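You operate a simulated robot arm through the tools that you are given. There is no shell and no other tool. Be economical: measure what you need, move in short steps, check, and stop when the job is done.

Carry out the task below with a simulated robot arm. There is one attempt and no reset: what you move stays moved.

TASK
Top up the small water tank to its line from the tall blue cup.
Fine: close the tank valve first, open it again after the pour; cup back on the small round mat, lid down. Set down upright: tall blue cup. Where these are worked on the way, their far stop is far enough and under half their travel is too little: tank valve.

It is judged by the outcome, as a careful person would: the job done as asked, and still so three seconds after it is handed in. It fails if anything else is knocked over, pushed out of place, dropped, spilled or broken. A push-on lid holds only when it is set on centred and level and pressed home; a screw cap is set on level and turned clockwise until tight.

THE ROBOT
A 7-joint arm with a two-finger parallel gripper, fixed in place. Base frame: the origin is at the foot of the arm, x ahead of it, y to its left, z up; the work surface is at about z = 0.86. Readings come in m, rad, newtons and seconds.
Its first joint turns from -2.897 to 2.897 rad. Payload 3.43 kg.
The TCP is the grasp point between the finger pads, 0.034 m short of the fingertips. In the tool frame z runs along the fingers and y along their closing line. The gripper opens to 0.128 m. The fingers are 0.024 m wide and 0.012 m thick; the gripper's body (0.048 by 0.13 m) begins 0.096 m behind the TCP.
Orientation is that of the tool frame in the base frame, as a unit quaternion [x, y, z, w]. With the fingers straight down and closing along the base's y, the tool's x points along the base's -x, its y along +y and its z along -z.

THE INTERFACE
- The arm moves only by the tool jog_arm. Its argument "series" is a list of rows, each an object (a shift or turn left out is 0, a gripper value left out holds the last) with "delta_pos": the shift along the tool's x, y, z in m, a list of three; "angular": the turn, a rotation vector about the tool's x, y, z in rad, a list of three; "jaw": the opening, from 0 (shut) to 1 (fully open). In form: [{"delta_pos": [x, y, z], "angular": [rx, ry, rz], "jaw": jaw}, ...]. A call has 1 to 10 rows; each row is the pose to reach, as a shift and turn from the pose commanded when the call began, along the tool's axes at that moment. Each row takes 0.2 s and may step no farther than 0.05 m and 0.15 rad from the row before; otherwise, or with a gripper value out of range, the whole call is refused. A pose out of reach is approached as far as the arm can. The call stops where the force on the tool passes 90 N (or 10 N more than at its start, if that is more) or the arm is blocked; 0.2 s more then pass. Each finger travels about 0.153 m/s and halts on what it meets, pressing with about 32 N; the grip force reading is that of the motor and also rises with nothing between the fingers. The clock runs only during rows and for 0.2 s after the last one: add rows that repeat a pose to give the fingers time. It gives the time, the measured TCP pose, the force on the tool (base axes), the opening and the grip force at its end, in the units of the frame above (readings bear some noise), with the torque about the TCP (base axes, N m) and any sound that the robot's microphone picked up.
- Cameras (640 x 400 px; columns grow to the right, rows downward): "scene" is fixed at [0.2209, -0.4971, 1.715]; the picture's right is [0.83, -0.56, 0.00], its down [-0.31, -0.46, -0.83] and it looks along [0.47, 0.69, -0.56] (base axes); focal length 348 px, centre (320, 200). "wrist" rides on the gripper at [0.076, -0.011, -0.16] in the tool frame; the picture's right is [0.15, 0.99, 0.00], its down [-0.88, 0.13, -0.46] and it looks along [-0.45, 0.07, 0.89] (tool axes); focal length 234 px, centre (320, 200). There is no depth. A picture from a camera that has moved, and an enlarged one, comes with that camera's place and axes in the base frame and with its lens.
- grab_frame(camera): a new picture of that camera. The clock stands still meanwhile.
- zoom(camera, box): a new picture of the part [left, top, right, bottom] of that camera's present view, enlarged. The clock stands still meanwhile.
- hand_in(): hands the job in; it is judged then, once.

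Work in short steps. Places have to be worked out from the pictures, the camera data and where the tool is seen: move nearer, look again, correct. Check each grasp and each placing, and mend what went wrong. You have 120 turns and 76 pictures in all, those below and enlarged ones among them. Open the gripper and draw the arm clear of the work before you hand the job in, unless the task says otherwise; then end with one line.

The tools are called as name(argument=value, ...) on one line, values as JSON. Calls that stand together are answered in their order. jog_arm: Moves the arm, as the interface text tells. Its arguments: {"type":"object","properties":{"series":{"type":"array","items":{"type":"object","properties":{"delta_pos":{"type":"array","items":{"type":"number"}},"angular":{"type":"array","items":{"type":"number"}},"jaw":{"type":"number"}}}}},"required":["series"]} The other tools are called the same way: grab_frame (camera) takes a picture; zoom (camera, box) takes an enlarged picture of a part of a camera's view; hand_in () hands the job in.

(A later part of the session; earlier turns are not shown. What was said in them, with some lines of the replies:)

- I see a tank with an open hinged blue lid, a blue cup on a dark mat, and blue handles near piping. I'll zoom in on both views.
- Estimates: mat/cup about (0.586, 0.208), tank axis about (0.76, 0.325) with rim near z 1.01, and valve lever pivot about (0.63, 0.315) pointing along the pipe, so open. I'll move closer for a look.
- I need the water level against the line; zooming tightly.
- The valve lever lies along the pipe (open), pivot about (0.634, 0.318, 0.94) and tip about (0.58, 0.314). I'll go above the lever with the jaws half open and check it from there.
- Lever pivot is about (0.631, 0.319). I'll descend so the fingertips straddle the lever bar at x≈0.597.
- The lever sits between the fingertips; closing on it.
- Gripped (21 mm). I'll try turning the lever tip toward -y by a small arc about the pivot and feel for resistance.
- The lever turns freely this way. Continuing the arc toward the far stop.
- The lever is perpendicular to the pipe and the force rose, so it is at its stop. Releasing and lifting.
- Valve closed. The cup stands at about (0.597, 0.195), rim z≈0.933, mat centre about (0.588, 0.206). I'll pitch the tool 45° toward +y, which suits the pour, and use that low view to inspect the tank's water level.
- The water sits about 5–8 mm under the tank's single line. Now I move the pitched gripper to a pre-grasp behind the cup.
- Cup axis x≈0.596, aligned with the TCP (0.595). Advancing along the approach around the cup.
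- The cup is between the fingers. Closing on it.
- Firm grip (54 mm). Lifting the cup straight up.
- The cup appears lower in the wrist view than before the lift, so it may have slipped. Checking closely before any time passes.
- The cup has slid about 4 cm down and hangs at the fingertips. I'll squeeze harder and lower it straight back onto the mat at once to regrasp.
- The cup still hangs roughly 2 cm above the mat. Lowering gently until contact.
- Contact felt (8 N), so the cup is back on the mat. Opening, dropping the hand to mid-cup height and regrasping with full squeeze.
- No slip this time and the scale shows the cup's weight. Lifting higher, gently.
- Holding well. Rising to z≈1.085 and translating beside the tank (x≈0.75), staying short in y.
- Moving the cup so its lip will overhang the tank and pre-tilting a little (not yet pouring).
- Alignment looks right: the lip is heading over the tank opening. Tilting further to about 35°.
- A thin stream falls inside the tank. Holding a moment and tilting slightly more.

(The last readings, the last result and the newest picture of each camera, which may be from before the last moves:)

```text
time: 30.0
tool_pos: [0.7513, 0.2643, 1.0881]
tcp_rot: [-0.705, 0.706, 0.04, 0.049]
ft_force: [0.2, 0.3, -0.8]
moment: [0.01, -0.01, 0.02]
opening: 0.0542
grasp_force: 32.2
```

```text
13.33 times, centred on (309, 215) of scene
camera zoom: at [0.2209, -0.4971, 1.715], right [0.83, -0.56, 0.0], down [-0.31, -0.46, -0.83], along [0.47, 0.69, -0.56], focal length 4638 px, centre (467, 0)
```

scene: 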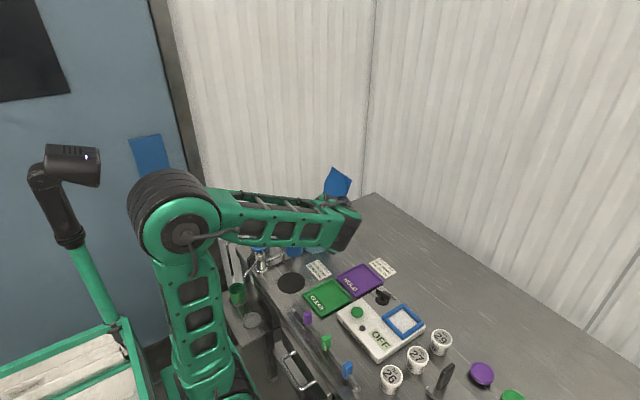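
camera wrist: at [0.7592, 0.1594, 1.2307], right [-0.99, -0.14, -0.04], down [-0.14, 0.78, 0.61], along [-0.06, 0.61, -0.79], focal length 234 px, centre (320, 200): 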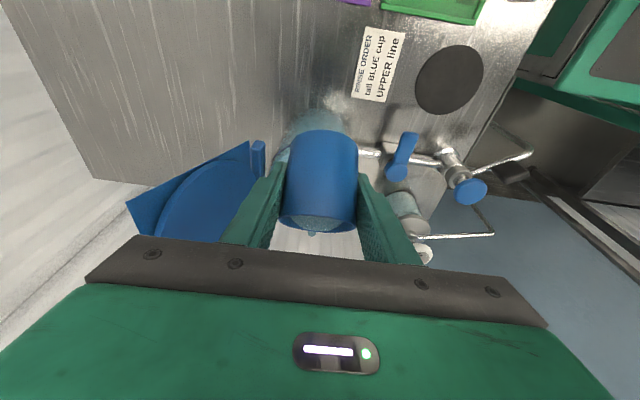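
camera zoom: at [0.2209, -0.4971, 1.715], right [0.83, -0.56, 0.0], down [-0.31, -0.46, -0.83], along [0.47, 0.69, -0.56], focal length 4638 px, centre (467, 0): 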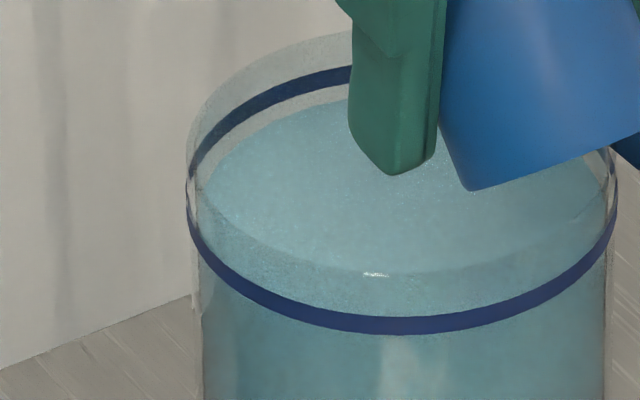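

The water edge still sits below the line (about 3 mm). Tilting to about 45° and holding.

jog_arm(series=[{"angular": [0, 0.04, 0]}, {"angular": [0, 0.08, 0]}, {"angular": [0, 0.12, 0]}, {"angular": [0, 0.12, 0]}, {"angular": [0, 0.12, 0]}, {"angular": [0, 0.12, 0]}, {"angular": [0, 0.12, 0]}])

zoom(camera="scene", box=[297, 200, 321, 230])

```text
time: 31.6
tool_pos: [0.7506, 0.2637, 1.0887]
tcp_rot: [-0.707, 0.707, -0.001, 0.007]
ft_force: [-0.2, 0.0, -1.8]
moment: [0.02, 0.01, 0.01]
opening: 0.0539
grasp_force: 32.0
```

```text
13.33 times, centred on (309, 215) of scene
camera zoom: at [0.2209, -0.4971, 1.715], right [0.83, -0.56, 0.0], down [-0.31, -0.46, -0.83], along [0.47, 0.69, -0.56], focal length 4638 px, centre (467, 0)
```

zoom: 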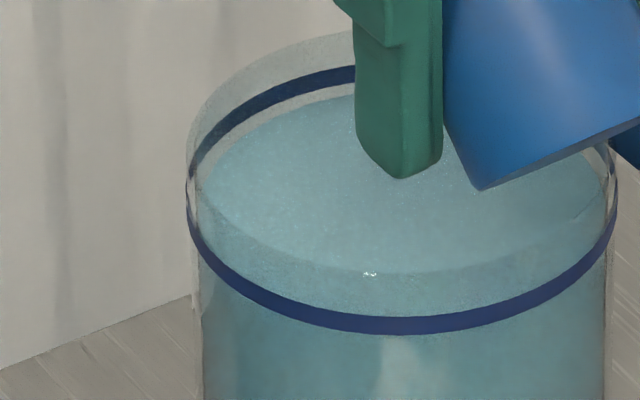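

Rising as predicted; about 1.5 mm left to the line's centre. A bit more tilt.

jog_arm(series=[{"angular": [0, 0.035, 0]}, {"angular": [0, 0.07, 0]}, {"angular": [0, 0.09, 0]}, {"angular": [0, 0.09, 0]}, {"angular": [0, 0.09, 0]}, {"angular": [0, 0.09, 0]}, {"angular": [0, 0.09, 0]}])

zoom(camera="scene", box=[297, 200, 321, 230])

```text
time: 33.2
tool_pos: [0.7505, 0.264, 1.0871]
tcp_rot: [0.706, -0.706, 0.034, 0.025]
ft_force: [0.2, -0.5, -1.1]
moment: [-0.01, -0.01, -0.09]
opening: 0.0541
grasp_force: 32.1
```

```text
13.33 times, centred on (309, 215) of scene
camera zoom: at [0.2209, -0.4971, 1.715], right [0.83, -0.56, 0.0], down [-0.31, -0.46, -0.83], along [0.47, 0.69, -0.56], focal length 4638 px, centre (467, 0)
```

zoom: 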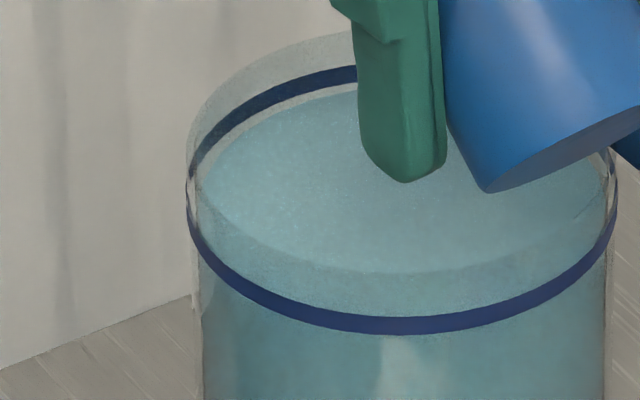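

zoom(camera="scene", box=[302, 202, 312, 210])

```text
16.00 times, centred on (307, 206) of scene
camera zoom: at [0.2209, -0.4971, 1.715], right [0.83, -0.56, 0.0], down [-0.31, -0.46, -0.83], along [0.47, 0.69, -0.56], focal length 5566 px, centre (528, 104)
```

zoom: 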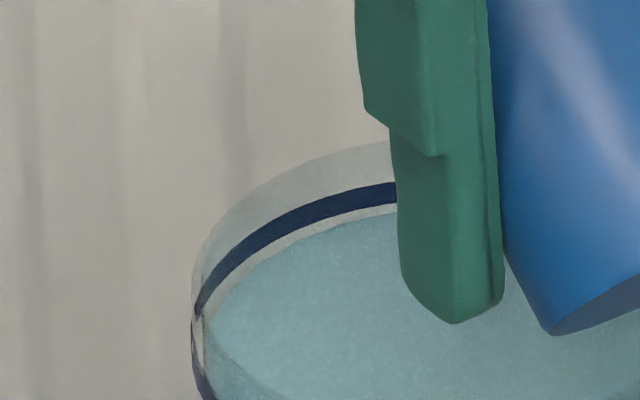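

Still roughly 2 mm under the line's centre. Tilting slightly more.

jog_arm(series=[{"angular": [0, 0.035, 0]}, {"angular": [0, 0.07, 0]}, {"angular": [0, 0.1, 0]}, {"angular": [0, 0.1, 0]}, {"angular": [0, 0.1, 0]}, {"angular": [0, 0.1, 0]}, {"angular": [0, 0.1, 0]}, {"angular": [0, 0.1, 0]}])

zoom(camera="scene", box=[302, 202, 312, 210])

```text
time: 35.0
tool_pos: [0.7498, 0.2642, 1.0874]
tcp_rot: [-0.703, 0.705, -0.069, -0.061]
ft_force: [-0.6, 0.3, -0.3]
moment: [0.0, 0.0, -0.03]
opening: 0.054
grasp_force: 32.3
```

```text
16.00 times, centred on (307, 206) of scene
camera zoom: at [0.2209, -0.4971, 1.715], right [0.83, -0.56, 0.0], down [-0.31, -0.46, -0.83], along [0.47, 0.69, -0.56], focal length 5566 px, centre (528, 104)
```

zoom: 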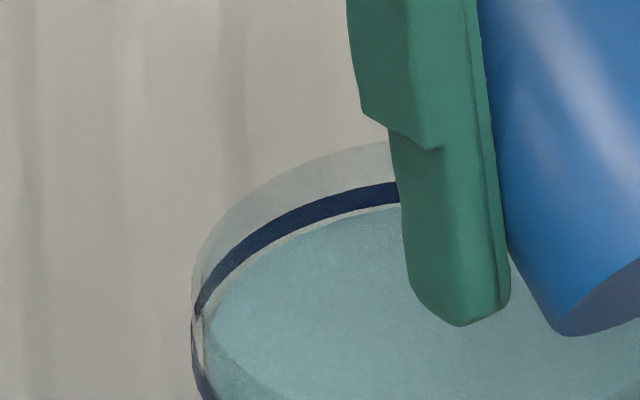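

By my geometry the water is now at the line's centre. Returning the cup upright and backing away for a cross-check from the wrist camera.

jog_arm(series=[{"angular": [0, -0.13, 0]}, {"angular": [0, -0.26, 0]}, {"angular": [0, -0.39, 0]}, {"angular": [0, -0.52, 0]}, {"angular": [0, -0.65, 0]}, {"angular": [0, -0.78, 0]}, {"angular": [0, -0.9, 0]}, {"angular": [0, -0.972, 0]}, {"delta_pos": [0.025, 0, 0.005], "angular": [0, -0.972, 0]}, {"delta_pos": [0.059, 0, 0.011], "angular": [0, -0.972, 0]}])

zoom(camera="scene", box=[297, 200, 321, 230])

```text
time: 37.2
tool_pos: [0.7495, 0.2028, 1.087]
tcp_rot: [0.655, -0.651, -0.267, -0.275]
ft_force: [-0.2, 1.0, -0.4]
moment: [-0.03, -0.02, 0.01]
opening: 0.054
grasp_force: 32.1
```

```text
13.33 times, centred on (309, 215) of scene
camera zoom: at [0.2209, -0.4971, 1.715], right [0.83, -0.56, 0.0], down [-0.31, -0.46, -0.83], along [0.47, 0.69, -0.56], focal length 4638 px, centre (467, 0)
```

zoom: 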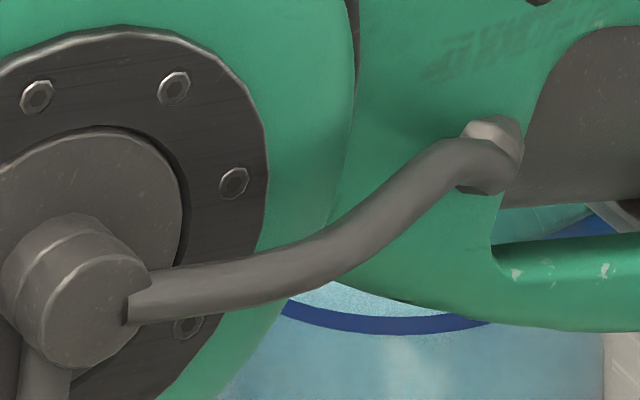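

Moving back toward the mat at safe height, then looking at the tank side-on.

jog_arm(series=[{"delta_pos": [0, 0.02, 0]}, {"delta_pos": [0, 0.045, 0]}, {"delta_pos": [0, 0.07, 0]}, {"delta_pos": [0.01, 0.095, 0.01]}, {"delta_pos": [0.022, 0.12, 0.022]}, {"delta_pos": [0.035, 0.14, 0.035]}, {"delta_pos": [0.048, 0.153, 0.048]}, {"delta_pos": [0.057, 0.157, 0.059]}, {"delta_pos": [0.057, 0.157, 0.059]}])

grab_frame(camera="wrist")

zoom(camera="wrist", box=[120, 140, 260, 230])

```text
time: 39.2
tool_pos: [0.5942, 0.2063, 1.0024]
tcp_rot: [0.655, -0.651, -0.267, -0.275]
ft_force: [0.1, 0.3, -1.0]
moment: [-0.03, 0.05, 0.01]
opening: 0.0541
grasp_force: 32.3
```

```text
27 pictures are left
camera wrist: at [0.6046, 0.0388, 1.0612], right [-0.99, -0.1, -0.12], down [-0.14, 0.3, 0.94], along [-0.06, 0.95, -0.31], focal length 234 px, centre (320, 200)
```

wrist: 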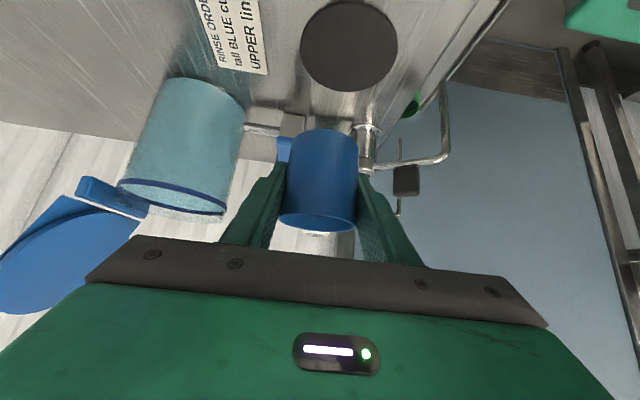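

```text
4.44 times, centred on (190, 185) of wrist
camera zoom: at [0.6046, 0.0388, 1.0612], right [-0.99, -0.1, -0.12], down [-0.14, 0.3, 0.94], along [-0.06, 0.95, -0.31], focal length 1041 px, centre (898, 267)
```

zoom: 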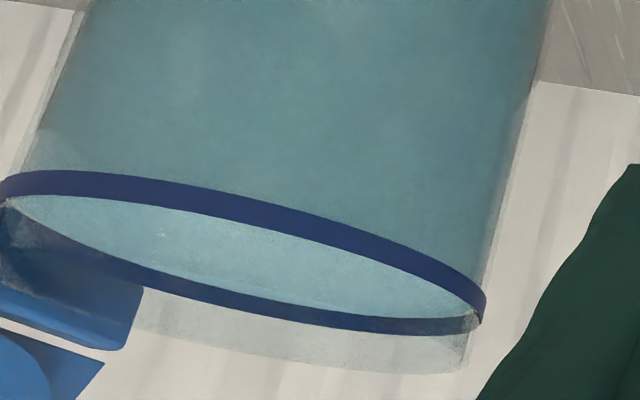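

Side-on, the water surface edge meets the middle of the line, so the level is right. Now lowering the cup onto the mat centre (about 0.588, 0.203).

jog_arm(series=[{"delta_pos": [0.014, 0.003, 0.012]}, {"delta_pos": [0.03, 0.005, 0.027]}, {"delta_pos": [0.046, 0.005, 0.042]}, {"delta_pos": [0.06, 0.005, 0.056]}, {"delta_pos": [0.067, 0.005, 0.063]}, {"delta_pos": [0.07, 0.005, 0.066]}, {"delta_pos": [0.072, 0.005, 0.068]}, {"delta_pos": [0.072, 0.005, 0.068]}])

grab_frame(camera="wrist")

```text
time: 41.0
tool_pos: [0.588, 0.2034, 0.9041]
tcp_rot: [0.654, -0.652, -0.266, -0.276]
ft_force: [-1.2, -0.1, -1.1]
moment: [0.02, 0.01, -0.02]
opening: 0.054
grasp_force: 31.6
```

```text
25 pictures are left
camera wrist: at [0.6003, 0.0355, 0.9633], right [-0.99, -0.1, -0.12], down [-0.14, 0.3, 0.94], along [-0.06, 0.95, -0.31], focal length 234 px, centre (320, 200)
```

wrist: 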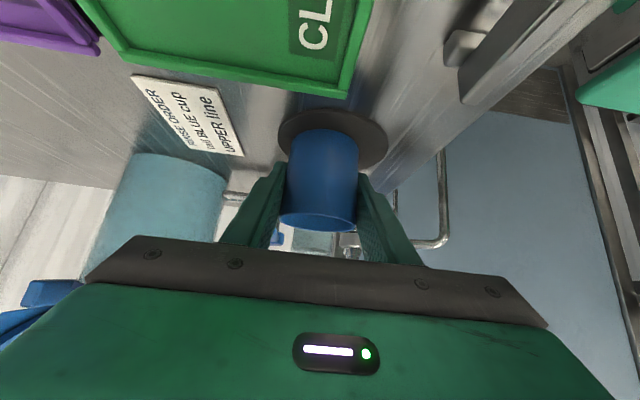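

Nearly down; the mat centre is a few mm to −x. Nudging and lowering to contact.

jog_arm(series=[{"delta_pos": [0.0, 0.005, 0.0]}, {"delta_pos": [0.0015, 0.006, 0.0015]}, {"delta_pos": [0.003, 0.006, 0.003]}, {"delta_pos": [0.004, 0.006, 0.004]}])

```text
time: 42.0
tool_pos: [0.5838, 0.2043, 0.8999]
tcp_rot: [0.655, -0.65, -0.268, -0.278]
ft_force: [1.8, -0.3, 29.3]
moment: [-0.05, -0.02, 0.05]
opening: 0.0541
grasp_force: 32.1
```

Firm contact (29 N). Easing slightly, releasing and backing out along the approach.

jog_arm(series=[{"delta_pos": [-0.001, 0, -0.001]}, {"delta_pos": [-0.001, 0, -0.001], "jaw": 0.55}, {"delta_pos": [-0.001, 0, -0.001], "jaw": 0.65}, {"delta_pos": [-0.001, 0, -0.03], "jaw": 0.65}, {"delta_pos": [-0.001, 0, -0.07]}, {"delta_pos": [-0.001, 0, -0.11]}, {"delta_pos": [-0.03, 0, -0.15]}, {"delta_pos": [-0.06, 0, -0.18]}])

grab_frame(camera="wrist")

grab_frame(camera="scene")

```text
time: 43.8
tool_pos: [0.582, 0.1189, 1.0683]
tcp_rot: [0.654, -0.652, -0.267, -0.276]
ft_force: [0.4, 0.0, 0.6]
moment: [0.02, 0.05, 0.03]
opening: 0.0833
grasp_force: 0.0
```

```text
24 pictures are left
camera wrist: at [0.592, -0.0476, 1.1277], right [-0.99, -0.1, -0.12], down [-0.14, 0.3, 0.94], along [-0.06, 0.95, -0.31], focal length 234 px, centre (320, 200)
```

wrist: 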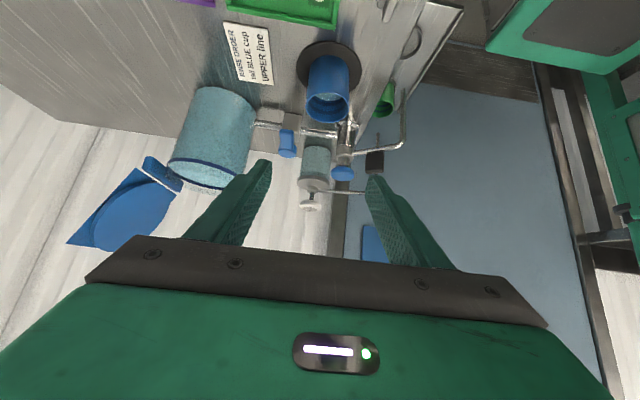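

```text
23 pictures are left
```

scene: 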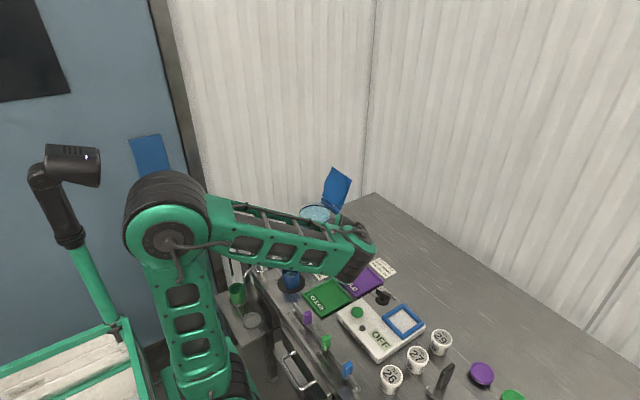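

Cup stands upright on the mat. Returning the tool to vertical above the valve lever.

jog_arm(series=[{"delta_pos": [-0.018, -0.008, 0.015], "angular": [0, 0.1125, 0], "jaw": 0.4}, {"delta_pos": [-0.035, -0.015, 0.03], "angular": [0, 0.225, 0]}, {"delta_pos": [-0.053, -0.022, 0.045], "angular": [0, 0.337, 0]}, {"delta_pos": [-0.07, -0.03, 0.06], "angular": [0, 0.45, 0]}, {"delta_pos": [-0.088, -0.037, 0.076], "angular": [0, 0.562, 0]}, {"delta_pos": [-0.105, -0.045, 0.091], "angular": [0, 0.675, 0]}, {"delta_pos": [-0.123, -0.052, 0.106], "angular": [0, 0.787, 0]}, {"delta_pos": [-0.123, -0.052, 0.106], "angular": [0, 0.787, 0]}])

grab_frame(camera="wrist")

```text
time: 45.6
tool_pos: [0.6341, 0.2797, 1.0817]
tcp_rot: [0.707, -0.707, 0.004, -0.004]
ft_force: [-0.3, -0.2, 0.5]
moment: [0.0, 0.03, -0.01]
opening: 0.0512
grasp_force: 0.0
```

```text
22 pictures are left
camera wrist: at [0.6428, 0.2037, 1.2422], right [-0.99, -0.15, -0.01], down [-0.14, 0.88, 0.45], along [-0.06, 0.45, -0.89], focal length 234 px, centre (320, 200)
```

wrist: 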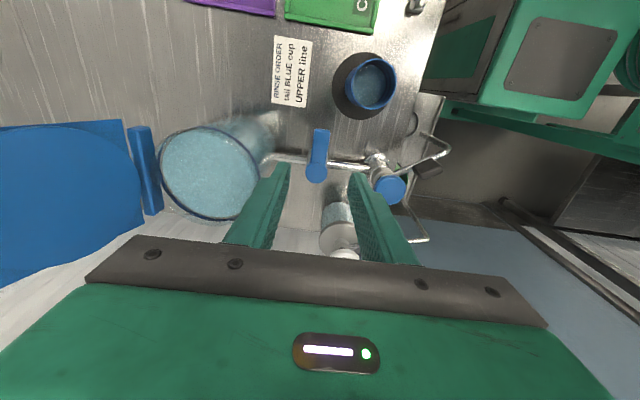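

Lever lies centred between the fingers. Descending to the same height as before and gripping it.

jog_arm(series=[{"delta_pos": [0, 0, 0.04]}, {"delta_pos": [0, 0, 0.08]}, {"delta_pos": [0, 0, 0.105]}, {"delta_pos": [0, 0, 0.116]}, {"delta_pos": [0, 0, 0.116]}, {"delta_pos": [0, 0, 0.116], "jaw": 0.0}, {"delta_pos": [0, 0, 0.116], "jaw": 0.0}, {"delta_pos": [0, 0, 0.116], "jaw": 0.0}])

```text
time: 47.4
tool_pos: [0.6358, 0.2779, 0.9663]
tcp_rot: [-0.706, 0.708, -0.005, 0.005]
ft_force: [2.2, 0.6, 2.4]
moment: [0.06, -0.03, -0.03]
opening: 0.0001
grasp_force: 32.1
```

The fingers closed fully, so they missed the lever. Looking.

zoom(camera="scene", box=[240, 190, 340, 290])

grab_frame(camera="wrist")

```text
4.00 times, centred on (290, 240) of scene
camera zoom: at [0.2209, -0.4971, 1.715], right [0.83, -0.56, 0.0], down [-0.31, -0.46, -0.83], along [0.47, 0.69, -0.56], focal length 1392 px, centre (440, 40)
```

zoom: 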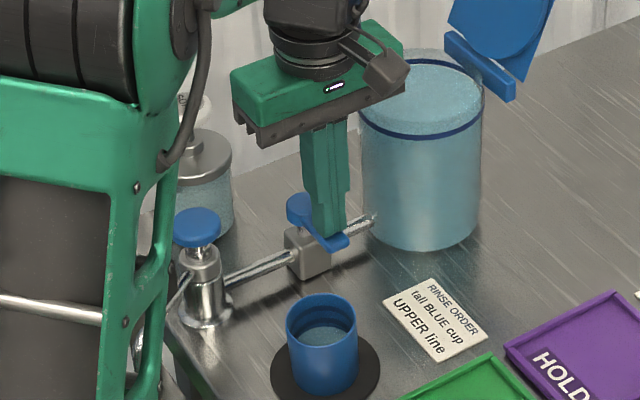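

```text
20 pictures are left
camera wrist: at [0.6446, 0.2022, 1.126], right [-0.99, -0.15, -0.01], down [-0.14, 0.88, 0.45], along [-0.05, 0.45, -0.89], focal length 234 px, centre (320, 200)
```

wrist: 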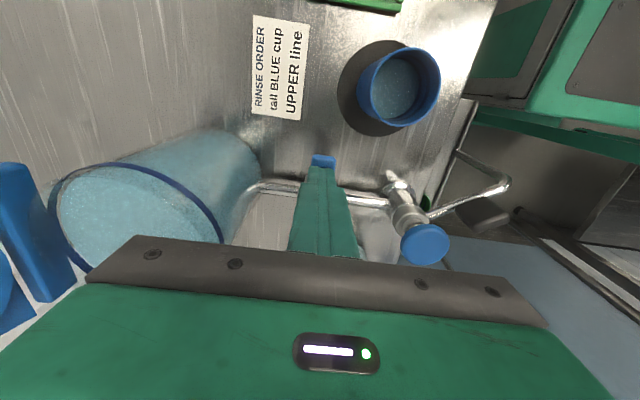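

The fingertips rest on top of the lever: about 1 cm too high. Raising, opening, and descending deeper.

jog_arm(series=[{"delta_pos": [0, 0, -0.015]}, {"delta_pos": [0, 0, -0.015], "jaw": 0.4}, {"delta_pos": [0, 0, -0.015], "jaw": 0.4}, {"delta_pos": [0, 0, 0.0], "jaw": 0.4}, {"delta_pos": [0, 0, 0.01], "jaw": 0.4}, {"delta_pos": [0, 0, 0.014], "jaw": 0.4}, {"delta_pos": [0, 0, 0.014], "jaw": 0.0}, {"delta_pos": [0, 0, 0.014], "jaw": 0.0}, {"delta_pos": [0, 0, 0.014], "jaw": 0.0}])

zoom(camera="scene", box=[240, 190, 340, 290])

```text
time: 49.4
tool_pos: [0.6341, 0.2788, 0.9518]
tcp_rot: [-0.707, 0.707, -0.004, 0.004]
ft_force: [-6.1, -2.2, -2.3]
moment: [-0.18, 0.45, 0.22]
opening: 0.0218
grasp_force: 45.4
```

```text
4.00 times, centred on (290, 240) of scene
camera zoom: at [0.2209, -0.4971, 1.715], right [0.83, -0.56, 0.0], down [-0.31, -0.46, -0.83], along [0.47, 0.69, -0.56], focal length 1392 px, centre (440, 40)
```

zoom: 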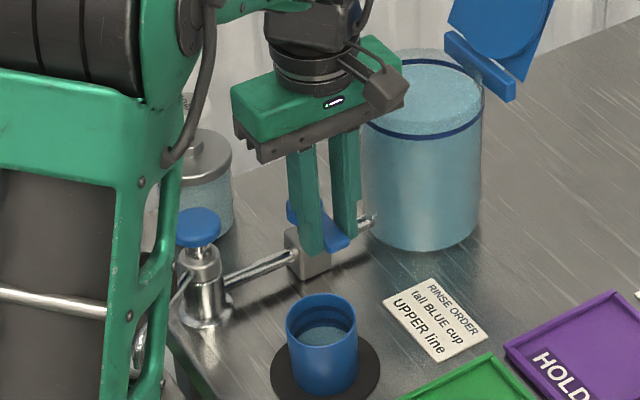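

Lever gripped. Turning it back toward the pipe direction (open).

jog_arm(series=[{"delta_pos": [-0.0004, 0.0058, 0], "angular": [0, 0, 0.149]}, {"delta_pos": [-0.0017, 0.0115, 0], "angular": [0, 0, 0.298]}, {"delta_pos": [-0.0039, 0.017, 0], "angular": [0, 0, 0.447]}, {"delta_pos": [-0.0068, 0.022, 0], "angular": [0, 0, 0.596]}, {"delta_pos": [-0.0105, 0.0266, 0], "angular": [0, 0, 0.745]}, {"delta_pos": [-0.0148, 0.0305, 0], "angular": [0, 0, 0.894]}, {"delta_pos": [-0.0196, 0.0338, 0], "angular": [0, 0, 1.043]}, {"delta_pos": [-0.0249, 0.0363, 0], "angular": [0, 0, 1.192]}, {"delta_pos": [-0.0305, 0.0381, 0], "angular": [0, 0, 1.341]}, {"delta_pos": [-0.0362, 0.0389, 0], "angular": [0, 0, 1.49]}])

zoom(camera="scene", box=[240, 190, 340, 290])

```text
time: 51.6
tool_pos: [0.5937, 0.3175, 0.9523]
tcp_rot: [-0.04, 0.999, -0.001, 0.006]
ft_force: [-36.5, -2.5, -0.2]
moment: [0.04, 1.3, 0.01]
opening: 0.0216
grasp_force: 45.3
```

```text
4.00 times, centred on (290, 240) of scene
camera zoom: at [0.2209, -0.4971, 1.715], right [0.83, -0.56, 0.0], down [-0.31, -0.46, -0.83], along [0.47, 0.69, -0.56], focal length 1392 px, centre (440, 40)
```

zoom: 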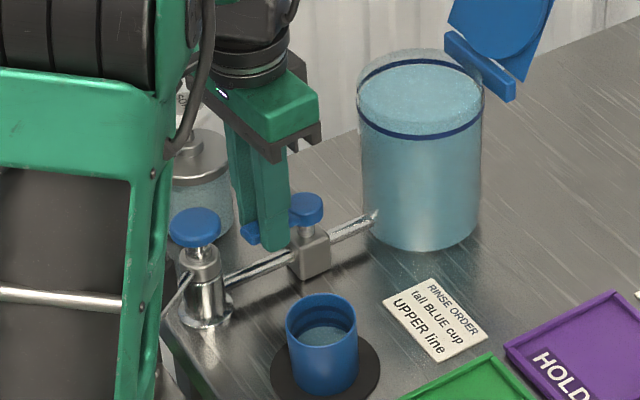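

Lever is nearly in line again with some radial strain. I'll relieve it, finish the last few degrees, release and lift.

jog_arm(series=[{"delta_pos": [0.003, 0.002, 0], "angular": [0, 0, 0.05]}, {"delta_pos": [0.003, 0.005, 0], "angular": [0, 0, 0.11]}, {"delta_pos": [0.003, 0.005, 0], "angular": [0, 0, 0.11]}])

jog_arm(series=[{"jaw": 0.35}, {"jaw": 0.35}, {"delta_pos": [0, 0, -0.03]}, {"delta_pos": [0, 0, -0.07]}, {"delta_pos": [0, 0, -0.11]}, {"delta_pos": [0, 0, -0.15]}, {"delta_pos": [0, 0, -0.15]}])

zoom(camera="scene", box=[240, 170, 360, 290])

grab_frame(camera="wrist")

```text
time: 52.4
tool_pos: [0.5937, 0.3201, 0.9521]
tcp_rot: [0.018, 1.0, 0.001, 0.008]
ft_force: [-6.3, -8.8, -1.3]
moment: [-0.3, -0.96, 1.14]
opening: 0.0222
grasp_force: 44.5
```

```text
time: 54.0
tool_pos: [0.5894, 0.3207, 1.0991]
tcp_rot: [0.015, 1.0, 0.0, 0.006]
ft_force: [-0.1, -0.1, -0.1]
moment: [-0.01, -0.01, 0.01]
opening: 0.0447
grasp_force: 0.2
```

```text
3.33 times, centred on (300, 230) of scene
camera zoom: at [0.2209, -0.4971, 1.715], right [0.83, -0.56, 0.0], down [-0.31, -0.46, -0.83], along [0.47, 0.69, -0.56], focal length 1160 px, centre (387, 100)
```

zoom: 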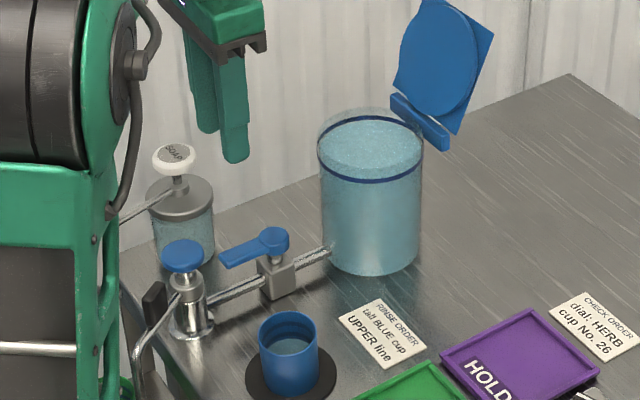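

```text
16 pictures are left
camera wrist: at [0.5113, 0.3114, 1.259], right [-0.12, 0.99, 0.0], down [0.88, 0.1, 0.47], along [0.46, 0.05, -0.88], focal length 234 px, centre (320, 200)
```

wrist: 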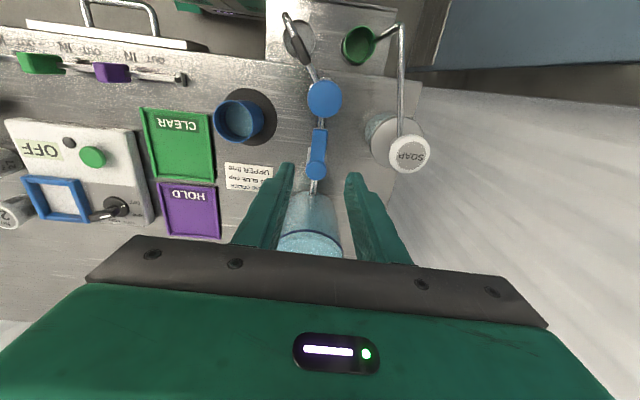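

Valve is open again and the cup is on the mat. The lid is hinged near x≈0.82 along y and leans back to about (0.86, 1.13). I'll close the jaws, rise, and pass over it to get behind.

jog_arm(series=[{"delta_pos": [0, 0, -0.045], "jaw": 0.0}, {"delta_pos": [0, 0, -0.09]}, {"delta_pos": [-0.02, 0, -0.13]}, {"delta_pos": [-0.06, 0, -0.155]}, {"delta_pos": [-0.105, 0, -0.16]}, {"delta_pos": [-0.15, 0, -0.16]}, {"delta_pos": [-0.195, 0, -0.16]}, {"delta_pos": [-0.24, 0, -0.16]}, {"delta_pos": [-0.28, 0, -0.16]}, {"delta_pos": [-0.315, 0, -0.16]}])

grab_frame(camera="wrist")

zoom(camera="scene", box=[280, 110, 400, 240])

```text
time: 55.5
tool_pos: [0.7432, 0.3179, 1.28]
tcp_rot: [0.016, 1.0, 0.008, 0.023]
ft_force: [-0.4, -0.4, 1.2]
moment: [0.09, -0.14, -0.03]
opening: 0.0002
grasp_force: 31.9
stopped in row 7: the force on the tool passed its limit at 213 N (the readings are from after the stop); the commanded pose is now the measured one
```

```text
15 pictures are left
camera wrist: at [0.6601, 0.3056, 1.436], right [-0.12, 0.99, 0.01], down [0.86, 0.1, 0.5], along [0.49, 0.07, -0.87], focal length 234 px, centre (320, 200)
```

wrist: 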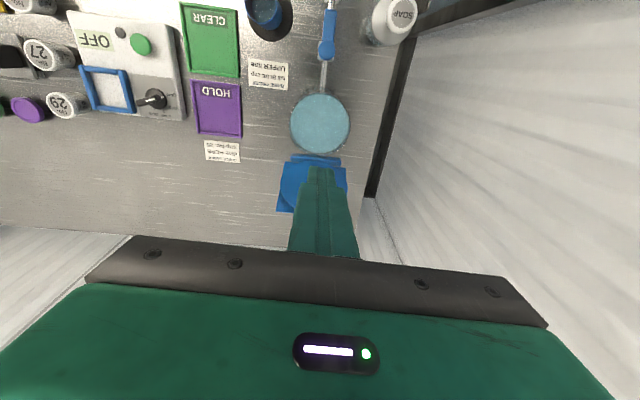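

```text
3.08 times, centred on (340, 175) of scene
camera zoom: at [0.2209, -0.4971, 1.715], right [0.83, -0.56, 0.0], down [-0.31, -0.46, -0.83], along [0.47, 0.69, -0.56], focal length 1070 px, centre (258, 277)
```

zoom: 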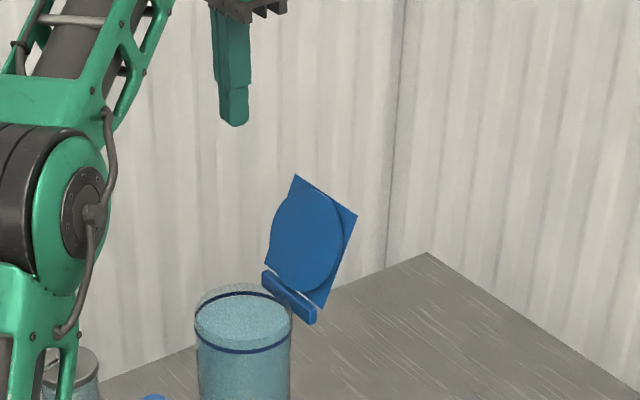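

The arm stopped on a force spike. Looking at the whole scene to see why.

grab_frame(camera="scene")

```text
13 pictures are left
```

scene: 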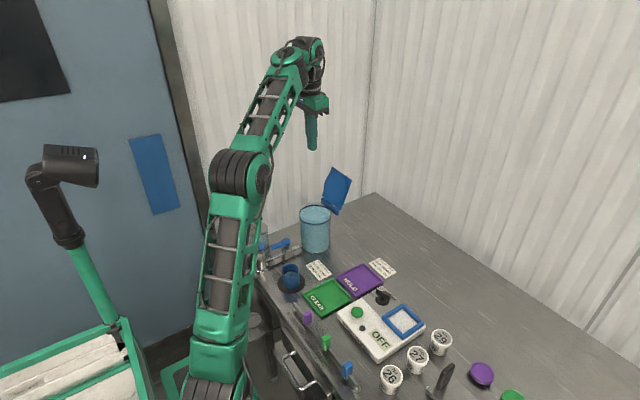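

Nothing is touching the fingers; it may be a dynamic or joint effect from moving fast and high. I'll level the tool and probe slowly onward, slightly lower.

jog_arm(series=[{"delta_pos": [0, 0, 0.01], "angular": [0, 0.02, 0]}, {"delta_pos": [-0.01, 0, 0.02], "angular": [0, 0.045, 0]}, {"delta_pos": [-0.03, 0, 0.03], "angular": [0, 0.045, 0]}, {"delta_pos": [-0.05, 0, 0.04], "angular": [0, 0.045, 0]}, {"delta_pos": [-0.07, 0, 0.045], "angular": [0, 0.045, 0]}, {"delta_pos": [-0.07, 0, 0.045], "angular": [0, 0.045, 0]}])

```text
time: 56.5
tool_pos: [0.7769, 0.3167, 1.2551]
tcp_rot: [0.018, 1.0, 0.01, 0.009]
ft_force: [-0.2, -0.4, 0.6]
moment: [0.03, 0.01, 0.0]
opening: 0.0
grasp_force: 32.2
stopped in row 4: the force on the tool passed its limit at 112 N (the readings are from after the stop); the commanded pose is now the measured one
```

It stalls near full stretch: at this height, tool-down cannot reach behind the lid. Instead I'll approach the lid's back from the −y side with the pitched pose used for pouring. First retreat and yaw.

jog_arm(series=[{"delta_pos": [0.012, -0.015, 0.003], "angular": [0, 0, -0.145]}, {"delta_pos": [0.025, -0.03, 0.006], "angular": [0, 0, -0.29]}, {"delta_pos": [0.037, -0.045, 0.01], "angular": [0, 0, -0.435]}, {"delta_pos": [0.05, -0.06, 0.015], "angular": [0, 0, -0.58]}, {"delta_pos": [0.06, -0.075, 0.02], "angular": [0, 0, -0.725]}, {"delta_pos": [0.07, -0.09, 0.025], "angular": [0, 0, -0.87]}, {"delta_pos": [0.07, -0.105, 0.03], "angular": [0, 0, -1.015]}, {"delta_pos": [0.07, -0.12, 0.03], "angular": [0, 0, -1.16]}, {"delta_pos": [0.07, -0.14, 0.03], "angular": [0, 0, -1.305]}, {"delta_pos": [0.07, -0.16, 0.03], "angular": [0, 0, -1.45]}])

```text
time: 58.7
tool_pos: [0.7038, 0.1601, 1.2165]
tcp_rot: [-0.65, 0.76, 0.001, 0.011]
ft_force: [-0.4, 0.6, 0.0]
moment: [-0.02, 0.0, -0.01]
opening: 0.0002
grasp_force: 31.6
```

jog_arm(series=[{"delta_pos": [0.006, -0.015, 0.003], "angular": [-0.01, -0.128, -0.021]}, {"delta_pos": [0.012, -0.03, 0.006], "angular": [-0.02, -0.257, -0.041]}, {"delta_pos": [0.019, -0.046, 0.009], "angular": [-0.03, -0.386, -0.062]}, {"delta_pos": [0.025, -0.062, 0.012], "angular": [-0.04, -0.514, -0.083]}, {"delta_pos": [0.031, -0.077, 0.015], "angular": [-0.05, -0.643, -0.104]}, {"delta_pos": [0.038, -0.092, 0.018], "angular": [-0.06, -0.771, -0.124]}, {"delta_pos": [0.044, -0.108, 0.02], "angular": [-0.07, -0.9, -0.145]}, {"delta_pos": [0.044, -0.108, 0.02], "angular": [-0.07, -0.9, -0.145]}])

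grab_frame(camera="wrist")

```text
time: 60.5
tool_pos: [0.8058, 0.1001, 1.197]
tcp_rot: [0.636, -0.632, -0.308, -0.318]
ft_force: [0.2, -0.1, 0.1]
moment: [0.03, 0.0, -0.03]
opening: 0.0001
grasp_force: 31.6
```

```text
12 pictures are left
camera wrist: at [0.8153, -0.0734, 1.2344], right [-0.99, -0.09, -0.13], down [-0.15, 0.17, 0.97], along [-0.06, 0.98, -0.18], focal length 234 px, centre (320, 200)
```

wrist: 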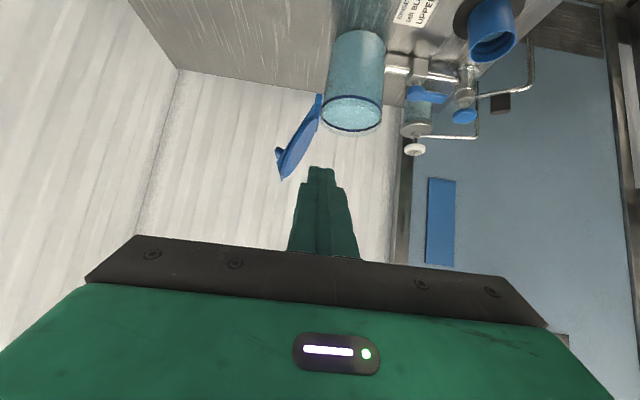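

I can see the lid edge-on: hinge at about (0.818, 1.02), top at about (0.853, 1.15), with a small knob on its back. I'll bring the closed fingers in behind it from −y at x≈0.885.

jog_arm(series=[{"delta_pos": [0, -0.03, 0]}, {"delta_pos": [0, -0.06, 0]}, {"delta_pos": [0.01, -0.08, 0.008]}, {"delta_pos": [0.027, -0.08, 0.021]}, {"delta_pos": [0.0438, -0.08, 0.0348]}, {"delta_pos": [0.025, -0.08, 0.058]}, {"delta_pos": [0.005, -0.08, 0.0835]}, {"delta_pos": [-0.015, -0.08, 0.1085]}, {"delta_pos": [-0.035, -0.08, 0.134]}, {"delta_pos": [-0.0545, -0.08, 0.1585]}])

grab_frame(camera="wrist")

zoom(camera="scene", box=[280, 130, 400, 250])

```text
time: 62.7
tool_pos: [0.8862, 0.2594, 1.145]
tcp_rot: [0.636, -0.632, -0.308, -0.318]
ft_force: [0.4, 0.1, -0.1]
moment: [0.0, 0.03, 0.02]
opening: 0.0
grasp_force: 32.1
```

```text
11 pictures are left
camera wrist: at [0.8958, 0.086, 1.1816], right [-0.99, -0.09, -0.13], down [-0.15, 0.17, 0.97], along [-0.06, 0.98, -0.18], focal length 234 px, centre (320, 200)
```

wrist: 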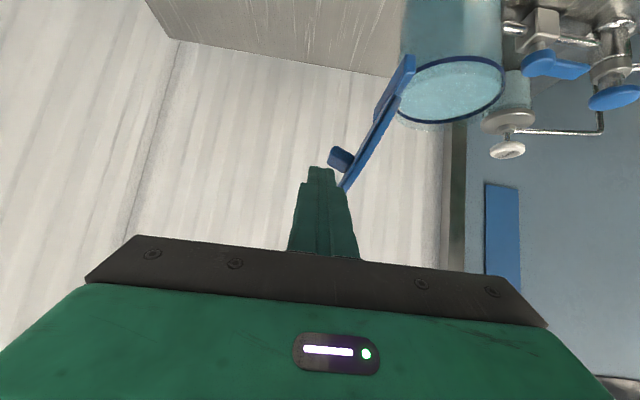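

```text
3.33 times, centred on (340, 190) of scene
camera zoom: at [0.2209, -0.4971, 1.715], right [0.83, -0.56, 0.0], down [-0.31, -0.46, -0.83], along [0.47, 0.69, -0.56], focal length 1160 px, centre (253, 233)
```

zoom: 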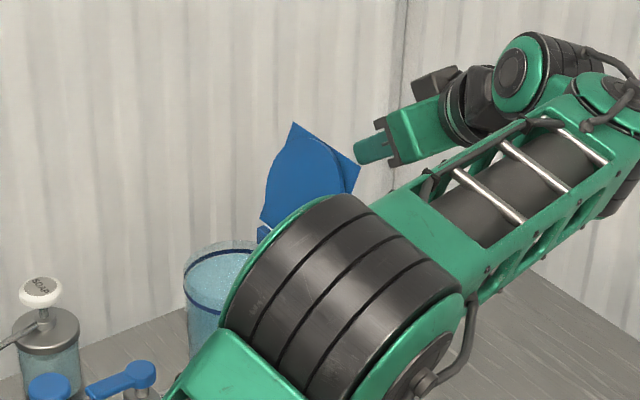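

The fingers are behind the lid's upper edge. Sweeping −x along the hinge arc to bring it past vertical.

jog_arm(series=[{"delta_pos": [0.0063, 0.01, 0.005]}, {"delta_pos": [0.0063, 0.022, 0.005]}, {"delta_pos": [0.003, 0.035, 0.002]}, {"delta_pos": [-0.0008, 0.048, -0.0006]}, {"delta_pos": [-0.0016, 0.062, -0.0013]}, {"delta_pos": [-0.0023, 0.076, -0.0019]}, {"delta_pos": [0, 0.09, 0]}, {"delta_pos": [0.0023, 0.103, 0.0019]}])

grab_frame(camera="wrist")

```text
time: 64.5
tool_pos: [0.7825, 0.2599, 1.1418]
tcp_rot: [0.636, -0.632, -0.307, -0.318]
ft_force: [0.4, 0.4, -0.7]
moment: [-0.01, -0.01, 0.07]
opening: 0.0
grasp_force: 32.1
```

```text
9 pictures are left
camera wrist: at [0.7926, 0.0857, 1.1786], right [-0.99, -0.09, -0.13], down [-0.15, 0.17, 0.97], along [-0.06, 0.98, -0.18], focal length 234 px, centre (320, 200)
```

wrist: 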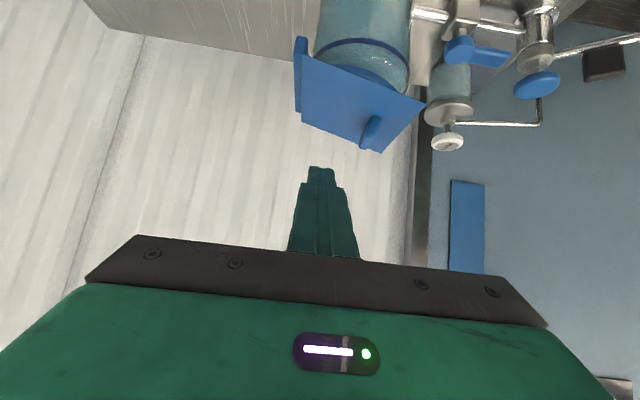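

The lid is past vertical and coming down. Following it down the arc.

jog_arm(series=[{"delta_pos": [0.01, 0.025, 0.008]}, {"delta_pos": [0.017, 0.036, 0.0135]}, {"delta_pos": [0.0243, 0.046, 0.0193]}, {"delta_pos": [0.034, 0.054, 0.027]}, {"delta_pos": [0.043, 0.061, 0.034]}])

grab_frame(camera="wrist")

```text
time: 65.7
tool_pos: [0.7222, 0.2614, 1.0853]
tcp_rot: [0.636, -0.633, -0.307, -0.319]
ft_force: [-0.5, 0.7, 0.4]
moment: [0.01, 0.0, 0.02]
opening: 0.0001
grasp_force: 32.2
```

```text
8 pictures are left
camera wrist: at [0.7329, 0.0877, 1.1224], right [-0.99, -0.09, -0.13], down [-0.15, 0.17, 0.97], along [-0.06, 0.98, -0.18], focal length 234 px, centre (320, 200)
```

wrist: 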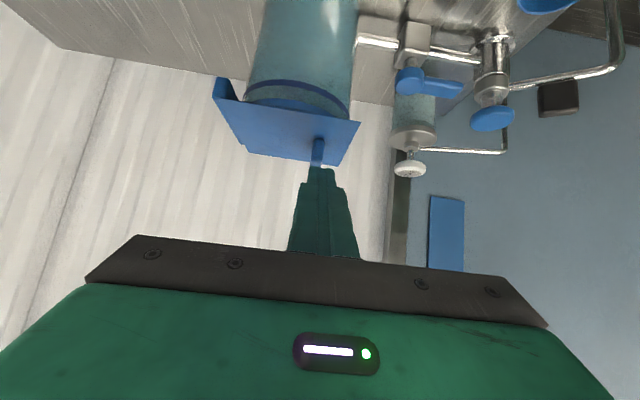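

Lid is down on the rim or nearly so. Pressing down near its front with the fingertips, watching force.

jog_arm(series=[{"delta_pos": [0.004, 0, 0.003]}, {"delta_pos": [0.008, 0, 0.0062]}, {"delta_pos": [0.012, 0, 0.0093]}, {"delta_pos": [0.0157, 0, 0.0124]}])

```text
time: 66.7
tool_pos: [0.7213, 0.2609, 1.0634]
tcp_rot: [0.635, -0.633, -0.306, -0.319]
ft_force: [-0.4, 0.2, 0.0]
moment: [0.0, -0.02, -0.03]
opening: 0.0
grasp_force: 32.1
```

jog_arm(series=[{"delta_pos": [0.003, 0, 0.0025]}, {"delta_pos": [0.006, 0, 0.005]}, {"delta_pos": [0.009, 0, 0.0072]}])

grab_frame(camera="wrist")

```text
time: 67.5
tool_pos: [0.7224, 0.2599, 1.0521]
tcp_rot: [0.637, -0.632, -0.307, -0.318]
ft_force: [0.5, 0.1, -0.4]
moment: [0.0, 0.02, 0.01]
opening: 0.0001
grasp_force: 32.3
```

```text
7 pictures are left
camera wrist: at [0.7327, 0.0869, 1.09], right [-0.99, -0.09, -0.13], down [-0.15, 0.17, 0.97], along [-0.06, 0.98, -0.18], focal length 234 px, centre (320, 200)
```

wrist: 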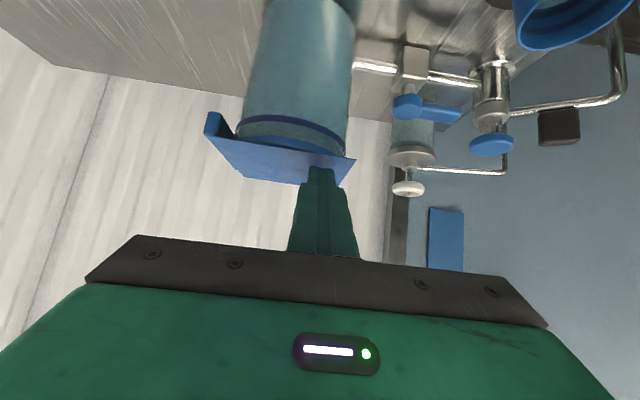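

Still no contact force; the lid looks parallel to the ring. Lowering further.

jog_arm(series=[{"delta_pos": [0.002, 0, 0.0016]}, {"delta_pos": [0.004, 0, 0.003]}, {"delta_pos": [0.006, 0, 0.0048]}, {"delta_pos": [0.0065, 0, 0.0052]}])

```text
time: 68.5
tool_pos: [0.7224, 0.2592, 1.0481]
tcp_rot: [0.636, -0.631, -0.306, -0.321]
ft_force: [3.2, -10.6, 38.4]
moment: [0.41, -0.17, 0.09]
opening: 0.0
grasp_force: 31.9
```

Pressed down with 38 N against a firm stop. Retracting up and away, then checking everything.

jog_arm(series=[{"delta_pos": [-0.016, 0, -0.0125]}, {"delta_pos": [-0.04, 0, -0.031]}, {"delta_pos": [-0.06, 0, -0.055]}, {"delta_pos": [-0.07, 0, -0.095]}, {"delta_pos": [-0.075, 0, -0.135], "jaw": 0.5}, {"delta_pos": [-0.08, 0, -0.18], "jaw": 0.8}, {"delta_pos": [-0.085, 0, -0.22]}])

grab_frame(camera="wrist")

grab_frame(camera="scene")

```text
time: 70.1
tool_pos: [0.7204, 0.1406, 1.2472]
tcp_rot: [0.636, -0.633, -0.307, -0.317]
ft_force: [0.4, -0.5, 0.0]
moment: [0.02, 0.04, 0.04]
opening: 0.1024
grasp_force: 0.1
```

```text
6 pictures are left
camera wrist: at [0.7292, -0.0334, 1.2839], right [-0.99, -0.09, -0.13], down [-0.15, 0.17, 0.97], along [-0.06, 0.98, -0.18], focal length 234 px, centre (320, 200)
```

wrist: 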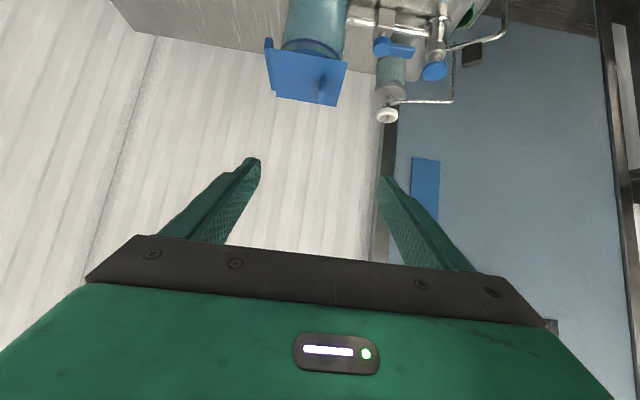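

```text
5 pictures are left
```

scene: 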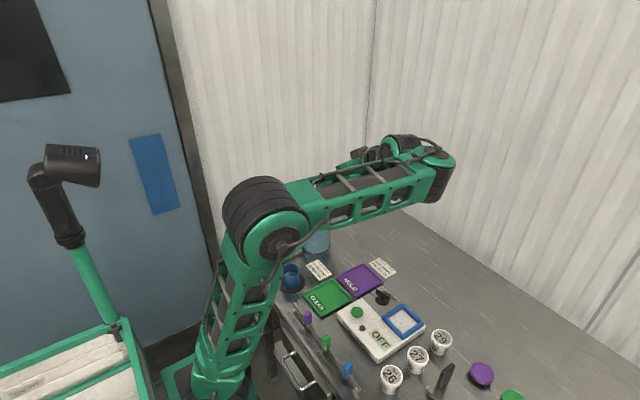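

The lid looks closed and level. Moving the arm clear for an unobstructed scene check.

jog_arm(series=[{"delta_pos": [-0.011, 0.018, -0.009], "angular": [0, 0.128, 0]}, {"delta_pos": [-0.022, 0.037, -0.018], "angular": [0, 0.257, 0]}, {"delta_pos": [-0.033, 0.055, -0.027], "angular": [0, 0.386, 0]}, {"delta_pos": [-0.045, 0.074, -0.035], "angular": [0, 0.514, 0]}, {"delta_pos": [-0.056, 0.093, -0.044], "angular": [0, 0.643, 0]}, {"delta_pos": [-0.067, 0.111, -0.053], "angular": [0, 0.771, 0]}, {"delta_pos": [-0.078, 0.13, -0.062], "angular": [0, 0.9, 0]}, {"delta_pos": [-0.078, 0.15, -0.062], "angular": [0, 0.9, 0]}])

zoom(camera="scene", box=[230, 180, 370, 310])

```text
time: 71.4
tool_pos: [0.6071, 0.1449, 1.3261]
tcp_rot: [-0.698, 0.7, 0.099, 0.112]
ft_force: [35.7, 100.0, -104.5]
moment: [-2.12, 6.01, 5.06]
opening: 0.1023
grasp_force: 0.0
stopped in row 6: the force on the tool passed its limit at 429 N (the readings are from after the stop); the commanded pose is now the measured one
```

```text
3.08 times, centred on (300, 245) of scene
camera zoom: at [0.2209, -0.4971, 1.715], right [0.83, -0.56, 0.0], down [-0.31, -0.46, -0.83], along [0.47, 0.69, -0.56], focal length 1070 px, centre (382, 62)
```

zoom: 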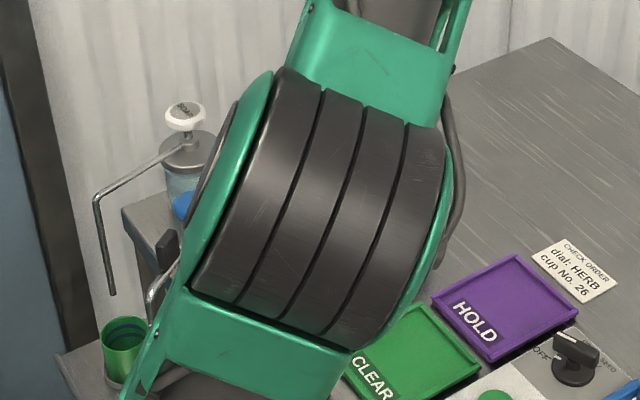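

The wrist probably hit its own arm while turning upright. Backing out of that the way it came.

jog_arm(series=[{"delta_pos": [0.004, -0.018, 0.013], "angular": [0, -0.128, 0]}, {"delta_pos": [0.008, -0.037, 0.027], "angular": [0, -0.257, 0]}])

grab_frame(camera="scene")

```text
time: 72.0
tool_pos: [0.6452, 0.1442, 1.2979]
tcp_rot: [-0.679, 0.682, 0.184, 0.199]
ft_force: [0.5, 0.6, 0.6]
moment: [-0.01, 0.01, -0.01]
opening: 0.1025
grasp_force: 0.2
```

```text
3 pictures are left
```

scene: 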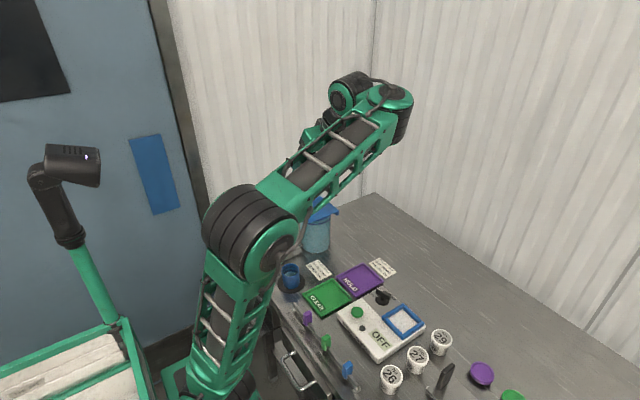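

Free again, and the workspace looks undisturbed. Zooming on the cup and tank.

zoom(camera="scene", box=[265, 190, 365, 300])

```text
3.64 times, centred on (315, 245) of scene
camera zoom: at [0.2209, -0.4971, 1.715], right [0.83, -0.56, 0.0], down [-0.31, -0.46, -0.83], along [0.47, 0.69, -0.56], focal length 1265 px, centre (338, 36)
```

zoom: 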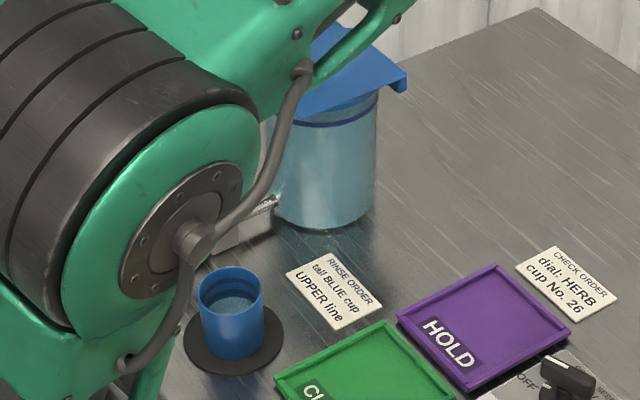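

The lid lies flat on the tank, the water is at the line, the cup stands on its mat, and the later wrist views show the lever in line with the pipe. The gripper is open and clear, so I'm handing in.

hand_in()

```text
The job is handed in.
```

I topped the tank up to its line from the tall blue cup, with the valve closed for the pour and open again after it; the cup is upright on its mat and the lid is down.
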